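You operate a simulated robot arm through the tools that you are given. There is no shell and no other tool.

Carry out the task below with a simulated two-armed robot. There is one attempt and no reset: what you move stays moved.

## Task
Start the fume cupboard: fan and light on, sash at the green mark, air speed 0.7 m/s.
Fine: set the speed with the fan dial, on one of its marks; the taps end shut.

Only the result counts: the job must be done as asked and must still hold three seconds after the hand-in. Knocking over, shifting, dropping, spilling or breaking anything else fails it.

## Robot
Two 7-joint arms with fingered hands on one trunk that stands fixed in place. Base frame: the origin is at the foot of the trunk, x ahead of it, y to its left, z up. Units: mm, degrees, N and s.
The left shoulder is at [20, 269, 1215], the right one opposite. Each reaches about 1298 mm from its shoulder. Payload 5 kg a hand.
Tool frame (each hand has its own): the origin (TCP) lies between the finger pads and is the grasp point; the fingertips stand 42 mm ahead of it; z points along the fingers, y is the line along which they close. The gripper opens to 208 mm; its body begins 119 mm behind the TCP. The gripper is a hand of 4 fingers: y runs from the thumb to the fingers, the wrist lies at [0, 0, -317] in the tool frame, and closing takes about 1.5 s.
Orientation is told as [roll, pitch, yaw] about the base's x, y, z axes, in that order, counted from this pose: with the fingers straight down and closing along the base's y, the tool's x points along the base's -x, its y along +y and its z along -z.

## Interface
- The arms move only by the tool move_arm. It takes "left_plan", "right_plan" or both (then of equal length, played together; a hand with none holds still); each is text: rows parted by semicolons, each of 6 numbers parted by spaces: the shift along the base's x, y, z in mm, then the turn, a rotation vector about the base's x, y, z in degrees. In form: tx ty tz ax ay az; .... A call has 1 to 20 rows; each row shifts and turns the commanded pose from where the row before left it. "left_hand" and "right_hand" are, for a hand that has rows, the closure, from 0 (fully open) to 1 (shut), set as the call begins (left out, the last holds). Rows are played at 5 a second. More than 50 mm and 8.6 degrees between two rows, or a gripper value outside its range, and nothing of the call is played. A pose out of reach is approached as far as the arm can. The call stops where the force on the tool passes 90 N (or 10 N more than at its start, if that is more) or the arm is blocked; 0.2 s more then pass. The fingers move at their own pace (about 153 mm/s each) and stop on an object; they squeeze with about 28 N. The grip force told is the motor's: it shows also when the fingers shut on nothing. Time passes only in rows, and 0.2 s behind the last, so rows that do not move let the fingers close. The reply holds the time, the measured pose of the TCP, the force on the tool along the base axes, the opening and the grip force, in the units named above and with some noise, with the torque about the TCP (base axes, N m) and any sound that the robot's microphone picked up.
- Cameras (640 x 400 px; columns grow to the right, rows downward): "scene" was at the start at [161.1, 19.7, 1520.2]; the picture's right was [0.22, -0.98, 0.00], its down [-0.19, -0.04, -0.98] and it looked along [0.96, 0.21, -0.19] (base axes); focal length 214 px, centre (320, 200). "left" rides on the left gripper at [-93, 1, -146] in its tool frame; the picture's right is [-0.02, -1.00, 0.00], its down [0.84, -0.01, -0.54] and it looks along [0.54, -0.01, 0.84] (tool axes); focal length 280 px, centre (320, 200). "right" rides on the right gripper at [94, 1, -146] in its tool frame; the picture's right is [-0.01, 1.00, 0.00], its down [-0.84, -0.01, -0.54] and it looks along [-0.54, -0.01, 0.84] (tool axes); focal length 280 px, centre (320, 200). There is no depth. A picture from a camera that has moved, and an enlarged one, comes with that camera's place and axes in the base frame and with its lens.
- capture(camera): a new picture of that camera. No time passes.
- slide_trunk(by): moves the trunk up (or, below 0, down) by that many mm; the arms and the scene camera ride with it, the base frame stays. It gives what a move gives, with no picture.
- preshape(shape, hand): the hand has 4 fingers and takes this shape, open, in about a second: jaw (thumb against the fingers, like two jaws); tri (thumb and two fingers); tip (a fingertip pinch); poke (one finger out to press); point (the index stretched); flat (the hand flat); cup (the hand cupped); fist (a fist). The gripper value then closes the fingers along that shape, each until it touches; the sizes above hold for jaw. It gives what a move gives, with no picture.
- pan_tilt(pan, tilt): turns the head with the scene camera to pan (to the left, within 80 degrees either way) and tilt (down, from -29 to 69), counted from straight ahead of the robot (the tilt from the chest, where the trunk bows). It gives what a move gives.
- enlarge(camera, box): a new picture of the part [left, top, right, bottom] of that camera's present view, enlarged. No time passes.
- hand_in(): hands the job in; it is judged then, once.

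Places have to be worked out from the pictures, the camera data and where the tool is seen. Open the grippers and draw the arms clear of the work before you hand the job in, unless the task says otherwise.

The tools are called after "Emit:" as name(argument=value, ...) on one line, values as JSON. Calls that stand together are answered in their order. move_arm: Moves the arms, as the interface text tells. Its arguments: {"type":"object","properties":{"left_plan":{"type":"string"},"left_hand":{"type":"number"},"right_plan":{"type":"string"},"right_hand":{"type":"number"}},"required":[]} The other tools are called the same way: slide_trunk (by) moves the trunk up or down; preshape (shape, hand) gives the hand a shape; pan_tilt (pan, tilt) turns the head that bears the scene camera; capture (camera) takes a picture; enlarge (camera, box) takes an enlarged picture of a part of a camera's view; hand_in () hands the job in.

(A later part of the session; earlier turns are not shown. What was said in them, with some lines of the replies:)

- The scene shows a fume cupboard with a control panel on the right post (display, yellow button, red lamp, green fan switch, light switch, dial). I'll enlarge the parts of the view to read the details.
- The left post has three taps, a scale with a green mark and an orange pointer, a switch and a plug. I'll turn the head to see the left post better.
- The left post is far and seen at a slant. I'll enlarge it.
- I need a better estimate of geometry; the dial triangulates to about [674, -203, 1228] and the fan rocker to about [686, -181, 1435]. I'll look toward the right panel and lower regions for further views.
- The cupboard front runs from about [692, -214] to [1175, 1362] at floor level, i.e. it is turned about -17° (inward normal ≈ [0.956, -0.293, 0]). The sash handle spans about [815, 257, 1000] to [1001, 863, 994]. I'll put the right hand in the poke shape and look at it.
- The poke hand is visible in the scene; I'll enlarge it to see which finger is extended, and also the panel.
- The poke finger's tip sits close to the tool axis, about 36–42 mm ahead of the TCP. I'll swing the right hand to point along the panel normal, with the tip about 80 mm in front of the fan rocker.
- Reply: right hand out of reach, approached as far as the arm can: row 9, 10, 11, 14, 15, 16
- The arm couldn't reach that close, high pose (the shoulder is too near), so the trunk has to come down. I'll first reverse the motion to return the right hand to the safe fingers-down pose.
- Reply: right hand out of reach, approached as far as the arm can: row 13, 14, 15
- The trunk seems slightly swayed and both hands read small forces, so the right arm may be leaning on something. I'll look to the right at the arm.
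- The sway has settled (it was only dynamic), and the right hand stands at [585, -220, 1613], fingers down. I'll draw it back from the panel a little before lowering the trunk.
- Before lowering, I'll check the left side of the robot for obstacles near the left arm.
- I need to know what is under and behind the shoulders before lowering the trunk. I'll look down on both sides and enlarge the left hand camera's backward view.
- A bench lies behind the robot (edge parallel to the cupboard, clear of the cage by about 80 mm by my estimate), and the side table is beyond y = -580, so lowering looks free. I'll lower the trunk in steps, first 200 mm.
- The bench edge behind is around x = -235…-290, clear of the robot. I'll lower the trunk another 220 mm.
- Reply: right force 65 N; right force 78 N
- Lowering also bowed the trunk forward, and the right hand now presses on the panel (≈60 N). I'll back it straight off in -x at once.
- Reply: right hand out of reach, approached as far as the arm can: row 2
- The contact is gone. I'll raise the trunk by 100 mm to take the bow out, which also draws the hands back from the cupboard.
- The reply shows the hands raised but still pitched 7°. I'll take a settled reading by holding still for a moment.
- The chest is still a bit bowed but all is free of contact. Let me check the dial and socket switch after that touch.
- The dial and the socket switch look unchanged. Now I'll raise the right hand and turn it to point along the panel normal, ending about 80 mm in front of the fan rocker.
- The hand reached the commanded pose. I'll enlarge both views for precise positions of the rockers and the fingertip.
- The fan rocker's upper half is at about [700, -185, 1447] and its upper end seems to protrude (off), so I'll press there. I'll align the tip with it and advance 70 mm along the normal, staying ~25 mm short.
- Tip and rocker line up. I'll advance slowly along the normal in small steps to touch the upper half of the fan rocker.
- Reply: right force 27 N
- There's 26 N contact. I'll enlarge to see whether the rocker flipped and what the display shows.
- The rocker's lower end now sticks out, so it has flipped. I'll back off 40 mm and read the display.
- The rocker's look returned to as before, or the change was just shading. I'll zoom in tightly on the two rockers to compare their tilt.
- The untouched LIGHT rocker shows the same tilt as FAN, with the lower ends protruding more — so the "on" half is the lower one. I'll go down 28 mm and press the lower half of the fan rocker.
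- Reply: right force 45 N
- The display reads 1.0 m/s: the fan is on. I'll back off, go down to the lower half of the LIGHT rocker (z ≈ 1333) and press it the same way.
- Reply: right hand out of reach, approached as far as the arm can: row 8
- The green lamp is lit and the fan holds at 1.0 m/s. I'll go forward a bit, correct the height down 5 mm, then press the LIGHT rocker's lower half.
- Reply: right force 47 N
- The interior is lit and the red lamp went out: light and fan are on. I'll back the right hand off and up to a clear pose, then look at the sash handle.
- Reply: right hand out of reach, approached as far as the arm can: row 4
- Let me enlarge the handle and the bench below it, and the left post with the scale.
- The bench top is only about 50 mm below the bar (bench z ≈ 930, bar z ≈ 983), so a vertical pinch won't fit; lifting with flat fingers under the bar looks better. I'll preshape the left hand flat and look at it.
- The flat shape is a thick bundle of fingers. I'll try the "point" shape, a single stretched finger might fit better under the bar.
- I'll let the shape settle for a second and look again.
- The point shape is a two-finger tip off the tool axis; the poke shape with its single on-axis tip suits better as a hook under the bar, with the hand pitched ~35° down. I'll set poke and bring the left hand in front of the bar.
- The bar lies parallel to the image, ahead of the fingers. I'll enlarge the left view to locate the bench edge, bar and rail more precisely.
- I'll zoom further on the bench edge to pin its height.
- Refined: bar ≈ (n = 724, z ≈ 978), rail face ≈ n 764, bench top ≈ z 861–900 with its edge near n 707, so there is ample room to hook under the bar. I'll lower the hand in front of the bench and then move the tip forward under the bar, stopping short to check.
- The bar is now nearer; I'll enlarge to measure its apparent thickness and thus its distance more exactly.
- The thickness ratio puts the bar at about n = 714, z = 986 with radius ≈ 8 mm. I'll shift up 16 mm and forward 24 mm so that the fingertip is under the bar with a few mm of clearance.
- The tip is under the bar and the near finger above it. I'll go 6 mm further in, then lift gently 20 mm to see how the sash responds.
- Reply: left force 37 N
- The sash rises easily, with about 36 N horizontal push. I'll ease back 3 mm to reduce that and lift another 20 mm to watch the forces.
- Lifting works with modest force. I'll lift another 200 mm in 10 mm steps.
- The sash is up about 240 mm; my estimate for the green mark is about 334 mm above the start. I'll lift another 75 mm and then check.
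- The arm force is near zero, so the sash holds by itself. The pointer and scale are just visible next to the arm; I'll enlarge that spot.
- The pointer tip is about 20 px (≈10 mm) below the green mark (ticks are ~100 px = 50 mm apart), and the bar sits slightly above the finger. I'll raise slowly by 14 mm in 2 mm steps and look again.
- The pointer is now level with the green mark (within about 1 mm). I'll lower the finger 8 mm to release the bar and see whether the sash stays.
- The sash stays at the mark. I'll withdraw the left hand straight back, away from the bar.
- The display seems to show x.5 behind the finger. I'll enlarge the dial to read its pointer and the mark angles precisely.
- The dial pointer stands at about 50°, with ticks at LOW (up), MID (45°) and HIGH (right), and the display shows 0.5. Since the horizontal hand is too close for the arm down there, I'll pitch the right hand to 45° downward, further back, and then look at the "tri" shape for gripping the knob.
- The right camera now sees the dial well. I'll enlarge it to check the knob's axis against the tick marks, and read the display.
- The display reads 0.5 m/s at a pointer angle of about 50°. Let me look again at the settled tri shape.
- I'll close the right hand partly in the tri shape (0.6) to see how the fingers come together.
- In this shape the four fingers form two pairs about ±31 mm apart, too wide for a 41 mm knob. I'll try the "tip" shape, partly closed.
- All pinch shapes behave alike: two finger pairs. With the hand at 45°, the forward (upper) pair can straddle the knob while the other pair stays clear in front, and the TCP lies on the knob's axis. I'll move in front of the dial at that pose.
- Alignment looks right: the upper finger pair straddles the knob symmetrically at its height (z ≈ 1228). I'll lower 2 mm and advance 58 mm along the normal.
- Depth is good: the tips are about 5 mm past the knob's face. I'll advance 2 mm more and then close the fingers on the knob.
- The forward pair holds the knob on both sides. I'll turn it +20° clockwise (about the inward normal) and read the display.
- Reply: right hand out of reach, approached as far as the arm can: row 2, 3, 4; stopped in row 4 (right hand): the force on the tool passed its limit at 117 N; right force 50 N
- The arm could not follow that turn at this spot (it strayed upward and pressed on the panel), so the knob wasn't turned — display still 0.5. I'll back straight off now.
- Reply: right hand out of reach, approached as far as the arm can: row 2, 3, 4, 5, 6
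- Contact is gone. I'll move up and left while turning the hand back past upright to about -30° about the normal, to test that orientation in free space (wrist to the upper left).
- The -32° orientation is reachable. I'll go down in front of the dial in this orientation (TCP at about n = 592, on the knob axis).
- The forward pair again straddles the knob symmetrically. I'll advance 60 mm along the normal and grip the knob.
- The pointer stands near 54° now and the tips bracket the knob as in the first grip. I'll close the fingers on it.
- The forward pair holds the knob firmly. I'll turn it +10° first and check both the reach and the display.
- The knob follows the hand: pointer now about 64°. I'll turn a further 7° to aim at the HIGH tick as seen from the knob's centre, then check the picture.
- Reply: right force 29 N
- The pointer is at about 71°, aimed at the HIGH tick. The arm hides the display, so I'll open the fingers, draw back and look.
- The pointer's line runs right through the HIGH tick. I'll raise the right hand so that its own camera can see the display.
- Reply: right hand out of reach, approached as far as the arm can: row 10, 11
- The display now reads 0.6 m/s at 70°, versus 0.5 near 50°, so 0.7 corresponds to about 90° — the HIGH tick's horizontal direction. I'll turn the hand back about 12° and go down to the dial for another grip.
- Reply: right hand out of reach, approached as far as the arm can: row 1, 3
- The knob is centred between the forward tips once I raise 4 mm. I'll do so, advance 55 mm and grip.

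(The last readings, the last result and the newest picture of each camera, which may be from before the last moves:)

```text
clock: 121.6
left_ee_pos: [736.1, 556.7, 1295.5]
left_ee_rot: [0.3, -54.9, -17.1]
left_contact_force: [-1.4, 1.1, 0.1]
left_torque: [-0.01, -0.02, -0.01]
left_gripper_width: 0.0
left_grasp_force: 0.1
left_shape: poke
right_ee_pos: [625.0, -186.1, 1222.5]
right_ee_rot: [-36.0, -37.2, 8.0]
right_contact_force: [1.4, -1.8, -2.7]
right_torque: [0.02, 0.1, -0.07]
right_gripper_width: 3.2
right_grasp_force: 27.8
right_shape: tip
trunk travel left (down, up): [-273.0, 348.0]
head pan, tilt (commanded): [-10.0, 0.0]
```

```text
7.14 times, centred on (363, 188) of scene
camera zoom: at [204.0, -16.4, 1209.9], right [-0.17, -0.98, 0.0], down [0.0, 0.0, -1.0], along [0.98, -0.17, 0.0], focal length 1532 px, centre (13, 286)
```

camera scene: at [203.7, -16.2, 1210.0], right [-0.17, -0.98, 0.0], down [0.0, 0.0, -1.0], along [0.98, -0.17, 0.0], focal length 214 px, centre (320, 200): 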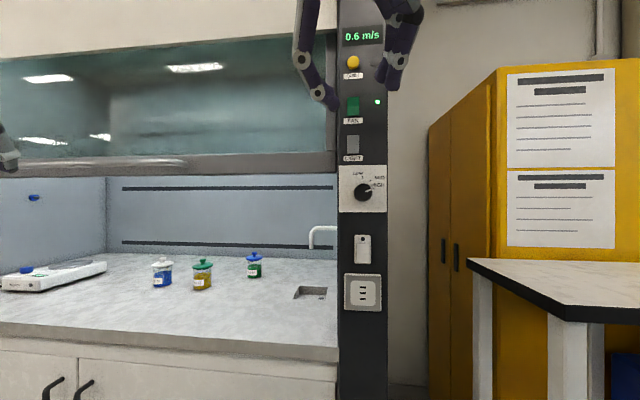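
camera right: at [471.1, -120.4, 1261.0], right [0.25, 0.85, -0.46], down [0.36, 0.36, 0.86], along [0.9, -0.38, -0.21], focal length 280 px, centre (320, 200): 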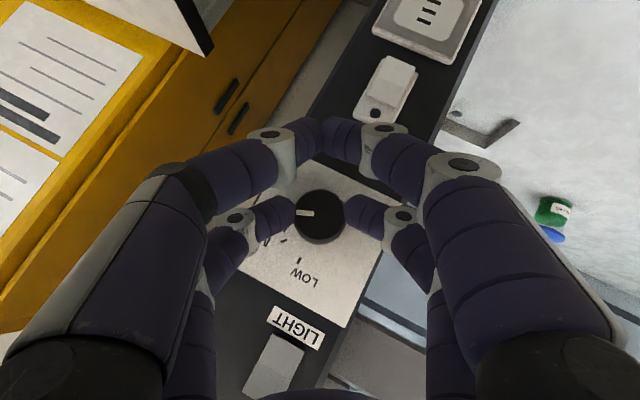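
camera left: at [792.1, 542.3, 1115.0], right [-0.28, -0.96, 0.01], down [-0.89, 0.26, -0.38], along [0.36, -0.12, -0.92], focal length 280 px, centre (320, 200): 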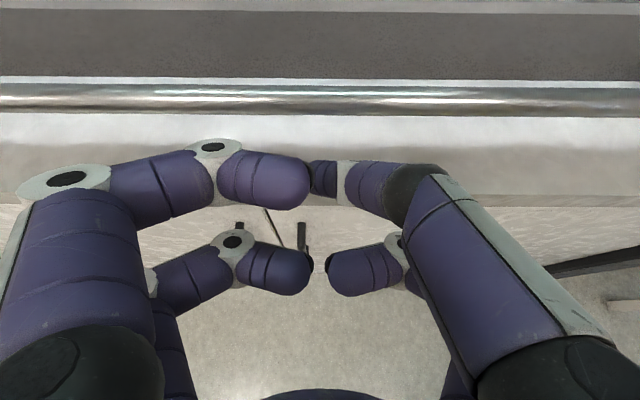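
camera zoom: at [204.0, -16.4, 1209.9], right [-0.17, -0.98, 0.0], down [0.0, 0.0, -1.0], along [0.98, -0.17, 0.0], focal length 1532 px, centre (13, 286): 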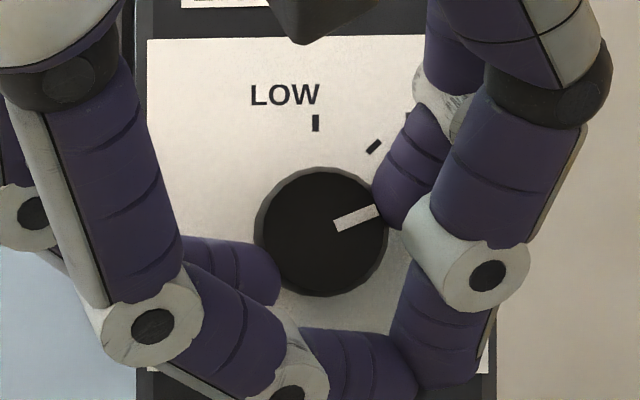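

Gripped again with the pointer at 70°. I'll turn +20° in small steps about the normal.

Emit:
move_arm(right_plan="0.08 0.28 -0.3 2.39 -0.73 0; 0.08 0.28 -0.3 2.39 -0.73 0; 0.08 0.28 -0.3 2.39 -0.73 0; 0.08 0.28 -0.3 2.39 -0.73 0; 0.08 0.28 -0.3 2.39 -0.73 0; 0.08 0.28 -0.3 2.39 -0.73 0; 0 0 0 0 0 0")

Emit:
enlarge(camera="scene", box=[335, 160, 391, 216])

Emit:
enlarge(camera="right", box=[240, 160, 400, 300])

```text
clock: 123.2
left_ee_pos: [735.4, 557.1, 1296.1]
left_ee_rot: [0.3, -55.1, -16.9]
left_contact_force: [-0.3, 0.3, -0.4]
left_torque: [0.03, 0.02, 0.04]
left_gripper_width: 0.3
left_grasp_force: 0.0
left_shape: poke
right_ee_pos: [626.8, -185.0, 1222.5]
right_ee_rot: [-17.5, -42.2, -4.0]
right_contact_force: [3.2, -3.0, 14.6]
right_torque: [-0.17, -0.62, -0.19]
right_gripper_width: 3.6
right_grasp_force: 28.2
right_shape: tip
trunk travel left (down, up): [-273.0, 348.0]
head pan, tilt (commanded): [-10.0, 0.0]
```

```text
7.14 times, centred on (363, 188) of scene
camera zoom: at [203.3, -16.4, 1210.1], right [-0.17, -0.98, 0.0], down [0.0, 0.0, -1.0], along [0.98, -0.17, 0.0], focal length 1532 px, centre (13, 286)
```

zoom: 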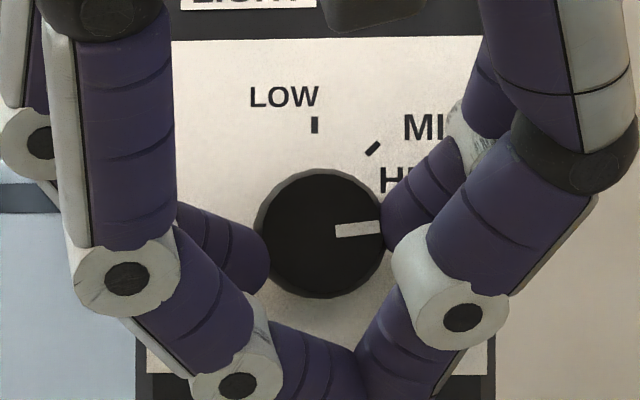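

```text
2.86 times, centred on (320, 230) of right
camera zoom: at [468.7, -128.9, 1262.7], right [0.28, 0.94, -0.21], down [0.29, 0.13, 0.95], along [0.92, -0.33, -0.23], focal length 801 px, centre (320, 114)
```

zoom: 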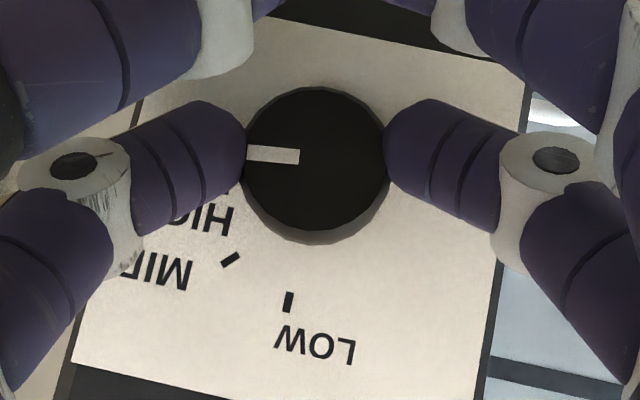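

The pointer is at about 85°. I'll turn 5° more to bring it horizontal.

Emit:
move_arm(right_plan="0.08 0.28 0 2.39 -0.73 0; 0.08 0.28 0 2.39 -0.73 0; 0 0 0 0 0 0; 0 0 0 0 0 0")

Emit:
enlarge(camera="scene", box=[335, 160, 391, 216])

Emit:
capture(camera="scene")

```text
clock: 124.2
left_ee_pos: [735.7, 556.8, 1296.6]
left_ee_rot: [0.3, -55.0, -17.1]
left_contact_force: [0.2, -0.1, -0.7]
left_torque: [-0.01, -0.02, 0.02]
left_gripper_width: 0.2
left_grasp_force: 0.0
left_shape: poke
right_ee_pos: [627.1, -183.4, 1222.0]
right_ee_rot: [-11.0, -43.1, -8.5]
right_contact_force: [0.8, -6.1, 14.3]
right_torque: [-0.18, -0.61, -0.42]
right_gripper_width: 3.4
right_grasp_force: 27.9
right_shape: tip
trunk travel left (down, up): [-273.0, 348.0]
head pan, tilt (commanded): [-10.0, 0.0]
```

```text
7.14 times, centred on (363, 188) of scene
camera zoom: at [203.3, -16.5, 1210.1], right [-0.17, -0.98, 0.0], down [0.0, 0.0, -1.0], along [0.98, -0.17, 0.0], focal length 1532 px, centre (13, 286)
```

zoom: 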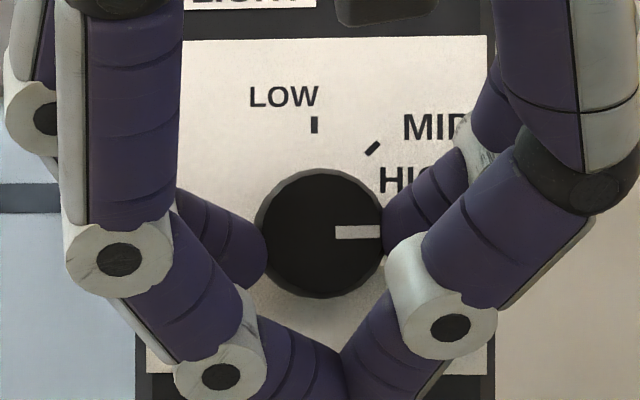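

```text
taken
camera scene: at [203.3, -16.5, 1210.1], right [-0.17, -0.98, 0.0], down [0.0, 0.0, -1.0], along [0.98, -0.17, 0.0], focal length 214 px, centre (320, 200)
```

scene: 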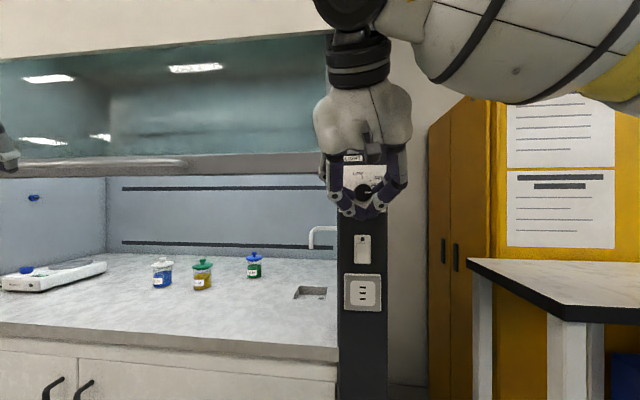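

The pointer is now horizontal (≈ 90°). I'll open the fingers, draw back and raise the hand to read the display.

Emit:
move_arm(right_plan="0 0 0 0 0 0; 0 0 0 0 0 0; 0 0 0 0 0 0; 0 0 0 0 0 0; 0 0 0 0 0 0", right_hand=0.55)

Emit:
move_arm(right_plan="-9.56 2.92 0 0 0 0; -9.56 2.92 0 0 0 0; -9.56 2.92 0 0 0 0; -9.56 2.92 0 0 0 0; -9.56 2.92 0 0 0 0; -4.8 1.46 5 0 0 0; 0 4 20 0 0 0; 0 4 20 0 0 0; 0 4 20 0 0 0; 0 4 20 0 0 0; 0 4 20 0 0 0; 0 0 20 0 0 0; 0 0 20 0 0 0; 0 0 20 0 0 0; 0 0 20 0 0 0; 0 0 20 0 0 0; 0 0 0 0 0 0; 0 0 0 0 0 0")

Emit:
capture(camera="scene")

Emit:
enlarge(camera="scene", box=[335, 160, 391, 216])

Emit:
enlarge(camera="scene", box=[320, 10, 410, 80])

```text
clock: 125.4
left_ee_pos: [736.0, 557.0, 1296.0]
left_ee_rot: [0.3, -55.0, -17.1]
left_contact_force: [0.2, -0.2, -0.1]
left_torque: [-0.01, 0.03, -0.02]
left_gripper_width: 0.0
left_grasp_force: 0.1
left_shape: poke
right_ee_pos: [627.4, -183.5, 1221.4]
right_ee_rot: [-11.0, -43.0, -8.4]
right_contact_force: [-0.5, 0.1, -0.2]
right_torque: [0.01, -0.02, 0.01]
right_gripper_width: 93.0
right_grasp_force: 0.0
right_shape: tip
trunk travel left (down, up): [-273.0, 348.0]
head pan, tilt (commanded): [-10.0, 0.0]
```

```text
clock: 129.2
left_ee_pos: [735.3, 555.7, 1294.2]
left_ee_rot: [0.3, -55.0, -17.0]
left_contact_force: [-0.1, -1.0, 0.1]
left_torque: [0.02, 0.01, -0.01]
left_gripper_width: 0.4
left_grasp_force: 0.0
left_shape: poke
right_ee_pos: [575.3, -146.8, 1426.5]
right_ee_rot: [-11.0, -42.9, -8.5]
right_contact_force: [-0.1, -0.3, 0.0]
right_torque: [-0.02, -0.01, 0.01]
right_gripper_width: 93.1
right_grasp_force: 0.1
right_shape: tip
trunk travel left (down, up): [-273.0, 348.0]
head pan, tilt (commanded): [-10.0, 0.0]
```

```text
taken
camera scene: at [203.7, -16.3, 1210.0], right [-0.17, -0.98, 0.0], down [0.0, 0.0, -1.0], along [0.98, -0.17, 0.0], focal length 214 px, centre (320, 200)
```

scene: 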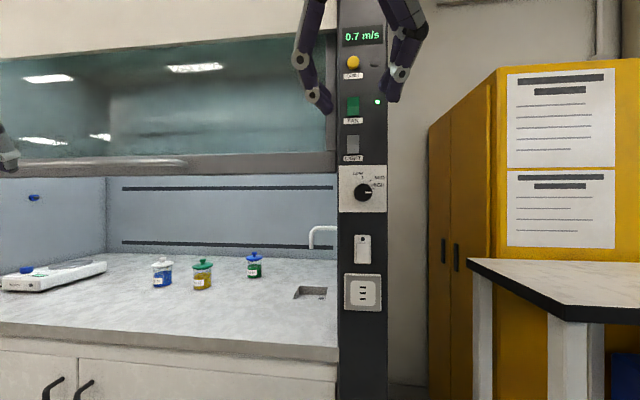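

```text
7.14 times, centred on (363, 188) of scene
camera zoom: at [203.7, -16.3, 1210.0], right [-0.17, -0.98, 0.0], down [0.0, 0.0, -1.0], along [0.98, -0.17, 0.0], focal length 1532 px, centre (13, 286)
```

zoom: 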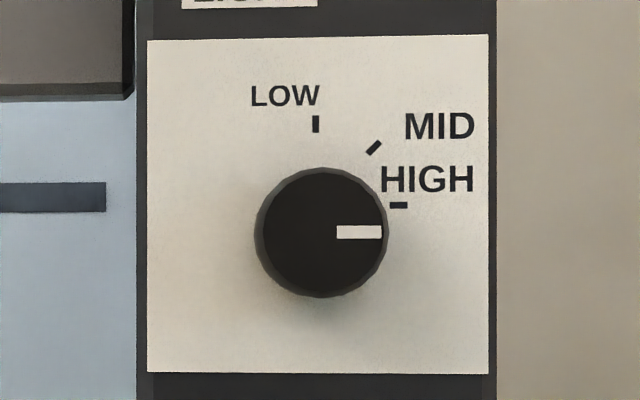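

```text
5.71 times, centred on (365, 45) of scene
camera zoom: at [203.7, -16.3, 1210.0], right [-0.17, -0.98, 0.0], down [0.0, 0.0, -1.0], along [0.98, -0.17, 0.0], focal length 1226 px, centre (63, 1086)
```

zoom: 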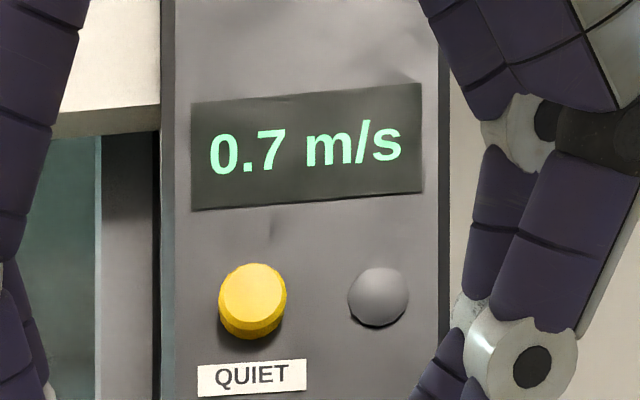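

The display reads 0.7 m/s with the pointer horizontal on the HIGH mark. I'll draw both arms further clear: left hand back and down, right hand turned down and back.

Emit:
move_arm(right_plan="-6 2 -8 1.75 5.74 0; -6 2 -8 1.75 5.74 0; -6 2 -8 1.75 5.74 0; -6 2 -8 1.75 5.74 0; -6 2 -8 1.75 5.74 0; -6 2 -8 0 0 0; 0 0 0 0 0 0; 0 0 0 0 0 0; 0 0 0 0 0 0; 0 0 0 0 0 0; 0 0 0 0 0 0; 0 0 0 0 0 0", left_plan="-10 -8 -5 0 0 0; -10 -8 -5 0 0 0; -10 -8 -5 0 0 0; -10 -8 -5 0 0 0; -10 -8 -5 0 0 0; -10 -8 -5 0 0 0; -10 -8 -5 0 0 0; -10 -8 -5 0 0 0; -10 -8 -5 0 0 0; -10 -8 -5 0 0 0; 0 0 0 0 0 0; 0 0 0 0 0 0")

Emit:
capture(camera="scene")

Emit:
capture(camera="right")

```text
clock: 131.8
left_ee_pos: [634.5, 476.5, 1243.3]
left_ee_rot: [0.3, -54.9, -17.0]
left_contact_force: [-0.4, -0.5, -0.3]
left_torque: [0.02, 0.02, 0.01]
left_gripper_width: 0.0
left_grasp_force: 0.0
left_shape: poke
right_ee_pos: [563.5, -144.6, 1357.4]
right_ee_rot: [-4.8, -19.1, -10.5]
right_contact_force: [0.0, -0.4, 0.4]
right_torque: [0.0, -0.04, -0.02]
right_gripper_width: 93.5
right_grasp_force: 0.3
right_shape: tip
right hand out of reach, approached as far as the arm can: row 2, 3, 4, 5
trunk travel left (down, up): [-273.0, 348.0]
head pan, tilt (commanded): [-10.0, 0.0]
```

```text
taken
camera scene: at [203.8, -16.2, 1209.9], right [-0.17, -0.98, 0.0], down [0.0, 0.0, -1.0], along [0.98, -0.17, 0.0], focal length 214 px, centre (320, 200)
```

scene: 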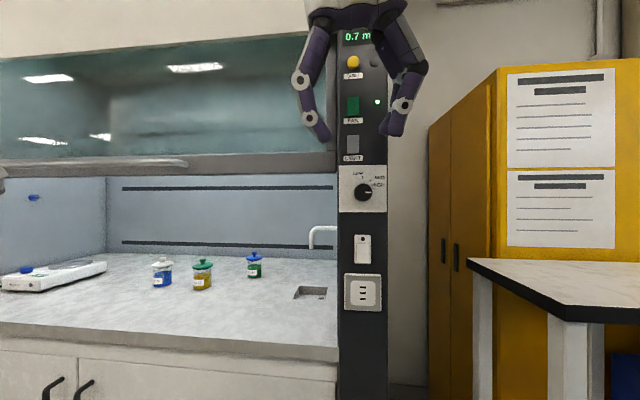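

```text
taken
camera right: at [433.2, -106.6, 1465.5], right [0.22, 0.97, -0.07], down [0.62, -0.08, 0.78], along [0.76, -0.22, -0.62], focal length 280 px, centre (320, 200)
```

right: 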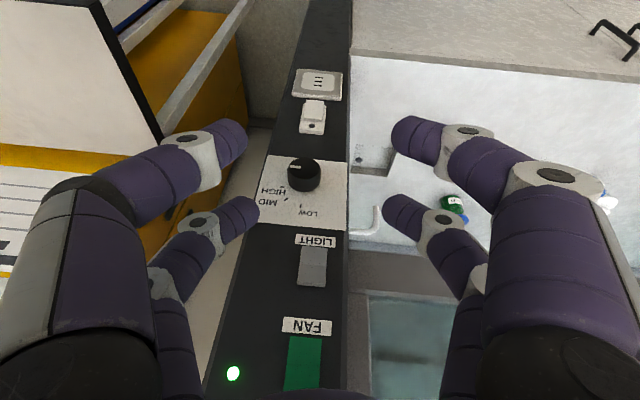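

Both arms are clear. I'll open both hands (jaw shape) and re-check the sash pointer, the taps and the panel.

Emit:
preshape(shape="jaw", hand="right")

Emit:
preshape(shape="jaw", hand="left")

Emit:
pan_tilt(pan=35, tilt=10)

Emit:
capture(camera="scene")

Emit:
enlarge(camera="scene", box=[238, 100, 278, 155])

```text
clock: 132.7
left_ee_pos: [635.3, 477.1, 1246.3]
left_ee_rot: [0.3, -55.0, -17.1]
left_contact_force: [-0.7, -0.6, -0.6]
left_torque: [0.01, 0.02, -0.02]
left_gripper_width: 0.0
left_grasp_force: 0.0
left_shape: poke
right_ee_pos: [563.0, -142.5, 1358.4]
right_ee_rot: [-4.8, -19.0, -10.5]
right_contact_force: [-0.6, 1.1, 0.3]
right_torque: [0.0, -0.01, -0.01]
right_gripper_width: 207.8
right_grasp_force: 0.1
right_shape: jaw
trunk travel left (down, up): [-273.0, 348.0]
head pan, tilt (commanded): [-10.0, 0.0]
```

```text
clock: 133.6
left_ee_pos: [635.5, 478.1, 1245.4]
left_ee_rot: [0.3, -55.0, -17.0]
left_contact_force: [-1.2, -0.5, -0.2]
left_torque: [0.0, -0.01, -0.01]
left_gripper_width: 208.0
left_grasp_force: 0.1
left_shape: jaw
right_ee_pos: [563.1, -143.8, 1357.2]
right_ee_rot: [-4.8, -19.1, -10.6]
right_contact_force: [0.0, 0.0, -0.6]
right_torque: [-0.01, 0.04, -0.02]
right_gripper_width: 208.1
right_grasp_force: 0.0
right_shape: jaw
trunk travel left (down, up): [-273.0, 348.0]
head pan, tilt (commanded): [-10.0, 0.0]
```

```text
clock: 134.8
left_ee_pos: [636.5, 475.6, 1244.1]
left_ee_rot: [0.3, -55.0, -17.1]
left_contact_force: [0.0, -0.2, -0.4]
left_torque: [0.01, -0.02, 0.0]
left_gripper_width: 207.8
left_grasp_force: 0.0
left_shape: jaw
right_ee_pos: [563.5, -144.0, 1357.9]
right_ee_rot: [-4.8, -19.1, -10.5]
right_contact_force: [-1.0, 0.0, -0.4]
right_torque: [0.02, 0.0, 0.0]
right_gripper_width: 207.9
right_grasp_force: 0.1
right_shape: jaw
trunk travel left (down, up): [-273.0, 348.0]
head pan, tilt (commanded): [35.0, 10.0]
```

```text
taken
camera scene: at [191.4, 52.7, 1194.0], right [0.57, -0.82, 0.0], down [-0.14, -0.1, -0.98], along [0.81, 0.56, -0.17], focal length 214 px, centre (320, 200)
```

scene: 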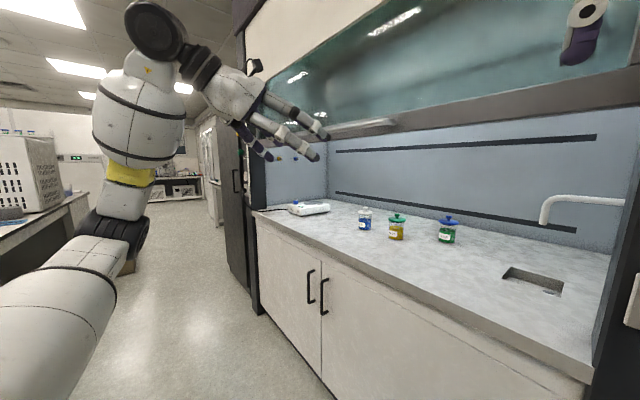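

```text
7.27 times, centred on (258, 128) of scene
camera zoom: at [191.4, 52.7, 1194.0], right [0.57, -0.82, 0.0], down [-0.14, -0.1, -0.98], along [0.81, 0.56, -0.17], focal length 1560 px, centre (771, 727)
```

zoom: 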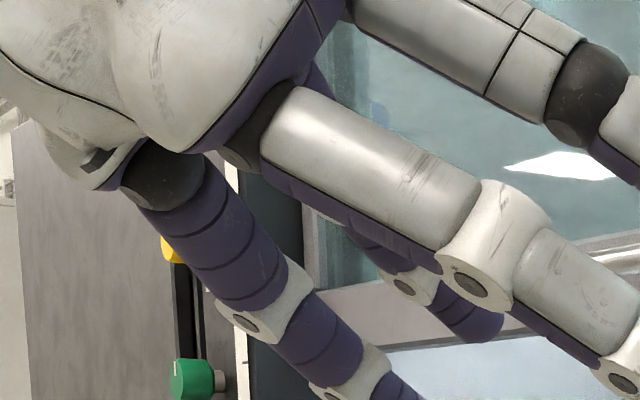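

The left hand now hides the pointer from the head. I'll move it aside to the right, well in front of the cupboard, and look again.

Emit:
move_arm(left_plan="-5 -18 0 0 0 0; -5 -18 0 0 0 0; -5 -18 0 0 0 0; -5 -18 0 0 0 0; -5 -18 0 0 0 0; -5 -18 0 0 0 0; -5 -18 0 0 0 0; -5 -18 0 0 0 0; -5 -18 0 0 0 0; -5 -18 0 0 0 0; 0 0 0 0 0 0; 0 0 0 0 0 0")

Emit:
capture(camera="scene")

Emit:
enlarge(camera="scene", box=[238, 125, 270, 155])

Emit:
enlarge(camera="scene", box=[230, 95, 290, 155])

```text
clock: 137.4
left_ee_pos: [584.9, 296.8, 1245.5]
left_ee_rot: [0.3, -55.0, -17.1]
left_contact_force: [0.1, -0.7, 0.4]
left_torque: [0.02, -0.03, 0.0]
left_gripper_width: 207.7
left_grasp_force: 0.1
left_shape: jaw
right_ee_pos: [563.9, -143.6, 1358.6]
right_ee_rot: [-4.8, -19.0, -10.5]
right_contact_force: [-0.5, -0.5, 0.3]
right_torque: [-0.02, 0.0, -0.01]
right_gripper_width: 207.8
right_grasp_force: 0.0
right_shape: jaw
trunk travel left (down, up): [-273.0, 348.0]
head pan, tilt (commanded): [35.0, 10.0]
```

```text
taken
camera scene: at [191.3, 52.7, 1193.9], right [0.57, -0.82, 0.0], down [-0.14, -0.1, -0.98], along [0.81, 0.56, -0.17], focal length 214 px, centre (320, 200)
```

scene: 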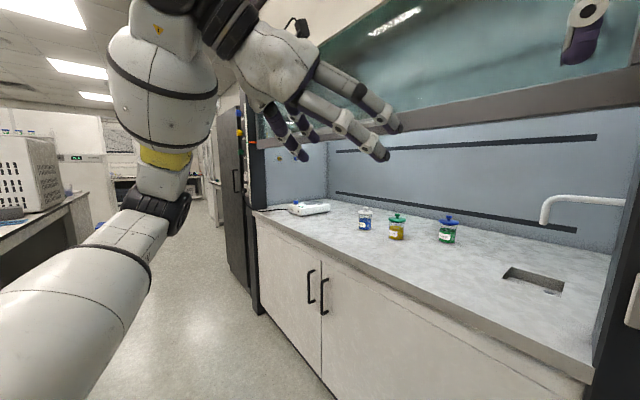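

```text
13.33 times, centred on (254, 140) of scene
camera zoom: at [191.3, 52.7, 1193.9], right [0.57, -0.82, 0.0], down [-0.14, -0.1, -0.98], along [0.81, 0.56, -0.17], focal length 2860 px, centre (1200, 1000)
```

zoom: 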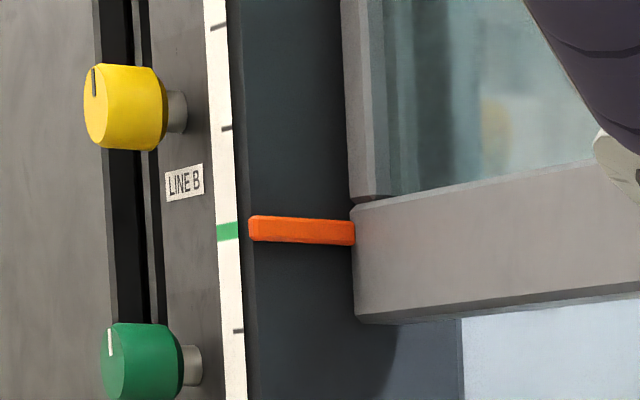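

```text
6.67 times, centred on (260, 125) of scene
camera zoom: at [191.3, 52.7, 1193.9], right [0.57, -0.82, 0.0], down [-0.14, -0.1, -0.98], along [0.81, 0.56, -0.17], focal length 1430 px, centre (720, 700)
```

zoom: 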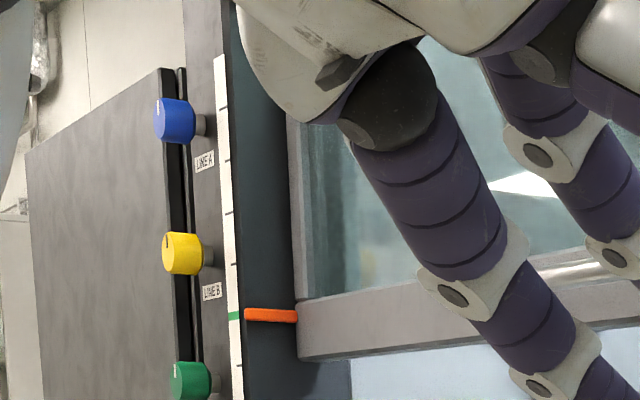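

The pointer is still on the green mark and all three taps stand alike, untouched. A last look at the panel before handing in.

Emit:
pan_tilt(pan=-10, tilt=0)

Emit:
capture(camera="scene")

Emit:
enlarge(camera="scene", box=[320, 10, 410, 170])

Emit:
enlarge(camera="scene", box=[335, 160, 391, 216])

```text
clock: 138.5
left_ee_pos: [584.9, 297.5, 1243.5]
left_ee_rot: [0.3, -54.9, -17.0]
left_contact_force: [0.7, -0.5, 0.3]
left_torque: [0.0, 0.0, -0.02]
left_gripper_width: 207.6
left_grasp_force: 0.1
left_shape: jaw
right_ee_pos: [563.2, -143.7, 1357.9]
right_ee_rot: [-4.8, -19.1, -10.5]
right_contact_force: [-0.4, 0.0, 0.5]
right_torque: [0.02, 0.02, 0.0]
right_gripper_width: 208.1
right_grasp_force: 0.2
right_shape: jaw
trunk travel left (down, up): [-273.0, 348.0]
head pan, tilt (commanded): [-10.0, 0.0]
```

```text
taken
camera scene: at [203.8, -16.1, 1209.9], right [-0.17, -0.98, 0.0], down [0.0, 0.0, -1.0], along [0.98, -0.17, 0.0], focal length 214 px, centre (320, 200)
```

scene: 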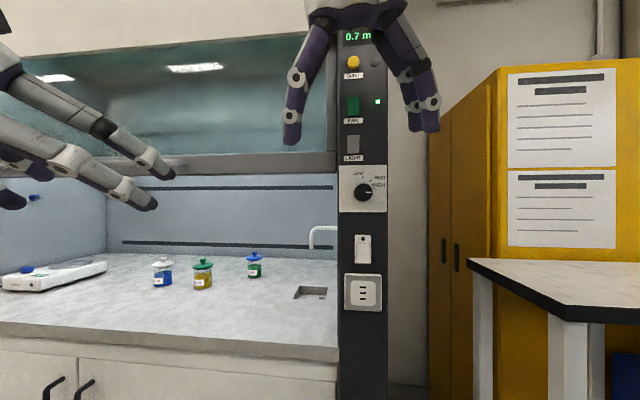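

```text
2.50 times, centred on (365, 90) of scene
camera zoom: at [203.8, -16.1, 1209.9], right [-0.17, -0.98, 0.0], down [0.0, 0.0, -1.0], along [0.98, -0.17, 0.0], focal length 536 px, centre (208, 475)
```

zoom: 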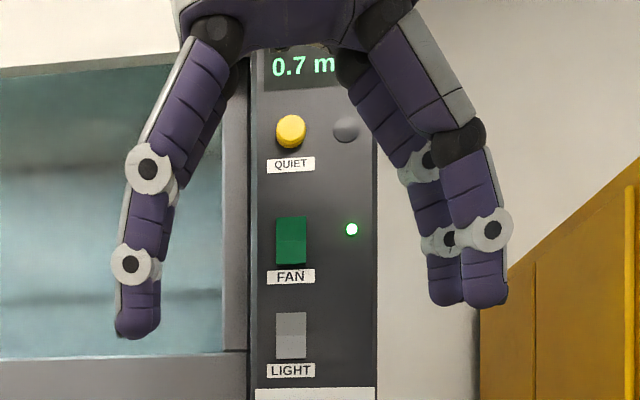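

```text
7.14 times, centred on (363, 188) of scene
camera zoom: at [203.8, -16.1, 1209.9], right [-0.17, -0.98, 0.0], down [0.0, 0.0, -1.0], along [0.98, -0.17, 0.0], focal length 1532 px, centre (13, 286)
```

zoom: 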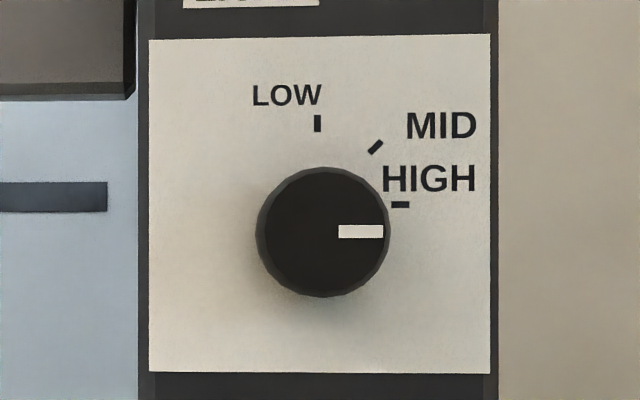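

Everything reads as wanted: fan lamp green, light on, 0.7 m/s, dial on HIGH. One last check that the socket switch below is as it was at the start.

Emit:
enlarge(camera="scene", box=[330, 220, 400, 320])

```text
4.00 times, centred on (365, 270) of scene
camera zoom: at [203.8, -16.1, 1209.9], right [-0.17, -0.98, 0.0], down [0.0, 0.0, -1.0], along [0.98, -0.17, 0.0], focal length 858 px, centre (140, -80)
```

zoom: 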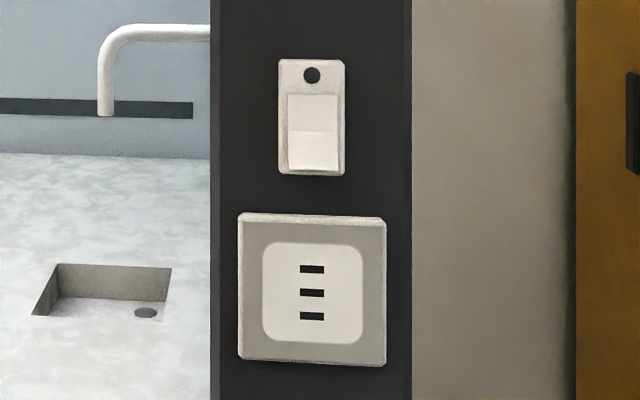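

The socket switch looks as at the start (dark lamp, same tilt), and both arms are clear with open hands. I hand the job in.

Emit:
hand_in()

```text
The job is handed in.
```

I've handed the job in with the fume cupboard running. The fan and light are on, the sash is at the green mark, and the display reads 0.7 m/s with the dial on HIGH.

- **Sash:** its pointer is within about 1 mm of the green mark, and it stayed there after I let go of the handle.
- **Dial:** I turned it until the pointer was horizontal. The printed marks are not centred on the knob, so I took the HIGH mark as the 90° position; aiming straight at the tick gave only 0.6 m/s.
- **Taps:** I didn't touch them. All three (LINE A, B and C) point the same way, which I took to mean shut. I couldn't confirm that otherwise, and by my estimate they are beyond the robot's reach.

The right hand touched the panel by accident twice:

- **While the trunk was being lowered:** the trunk bowed forward and the hand pressed on the panel near the dial at about 60 N.
- **During the first attempt to turn the dial:** the arm strayed and peaked at 117 N before the move stopped.

The dial was slightly turned by this at most, and nothing else looks moved or damaged; the socket switch below it looks as it did at the start. I set the dial afterwards. Both arms are back and clear, with the hands open.
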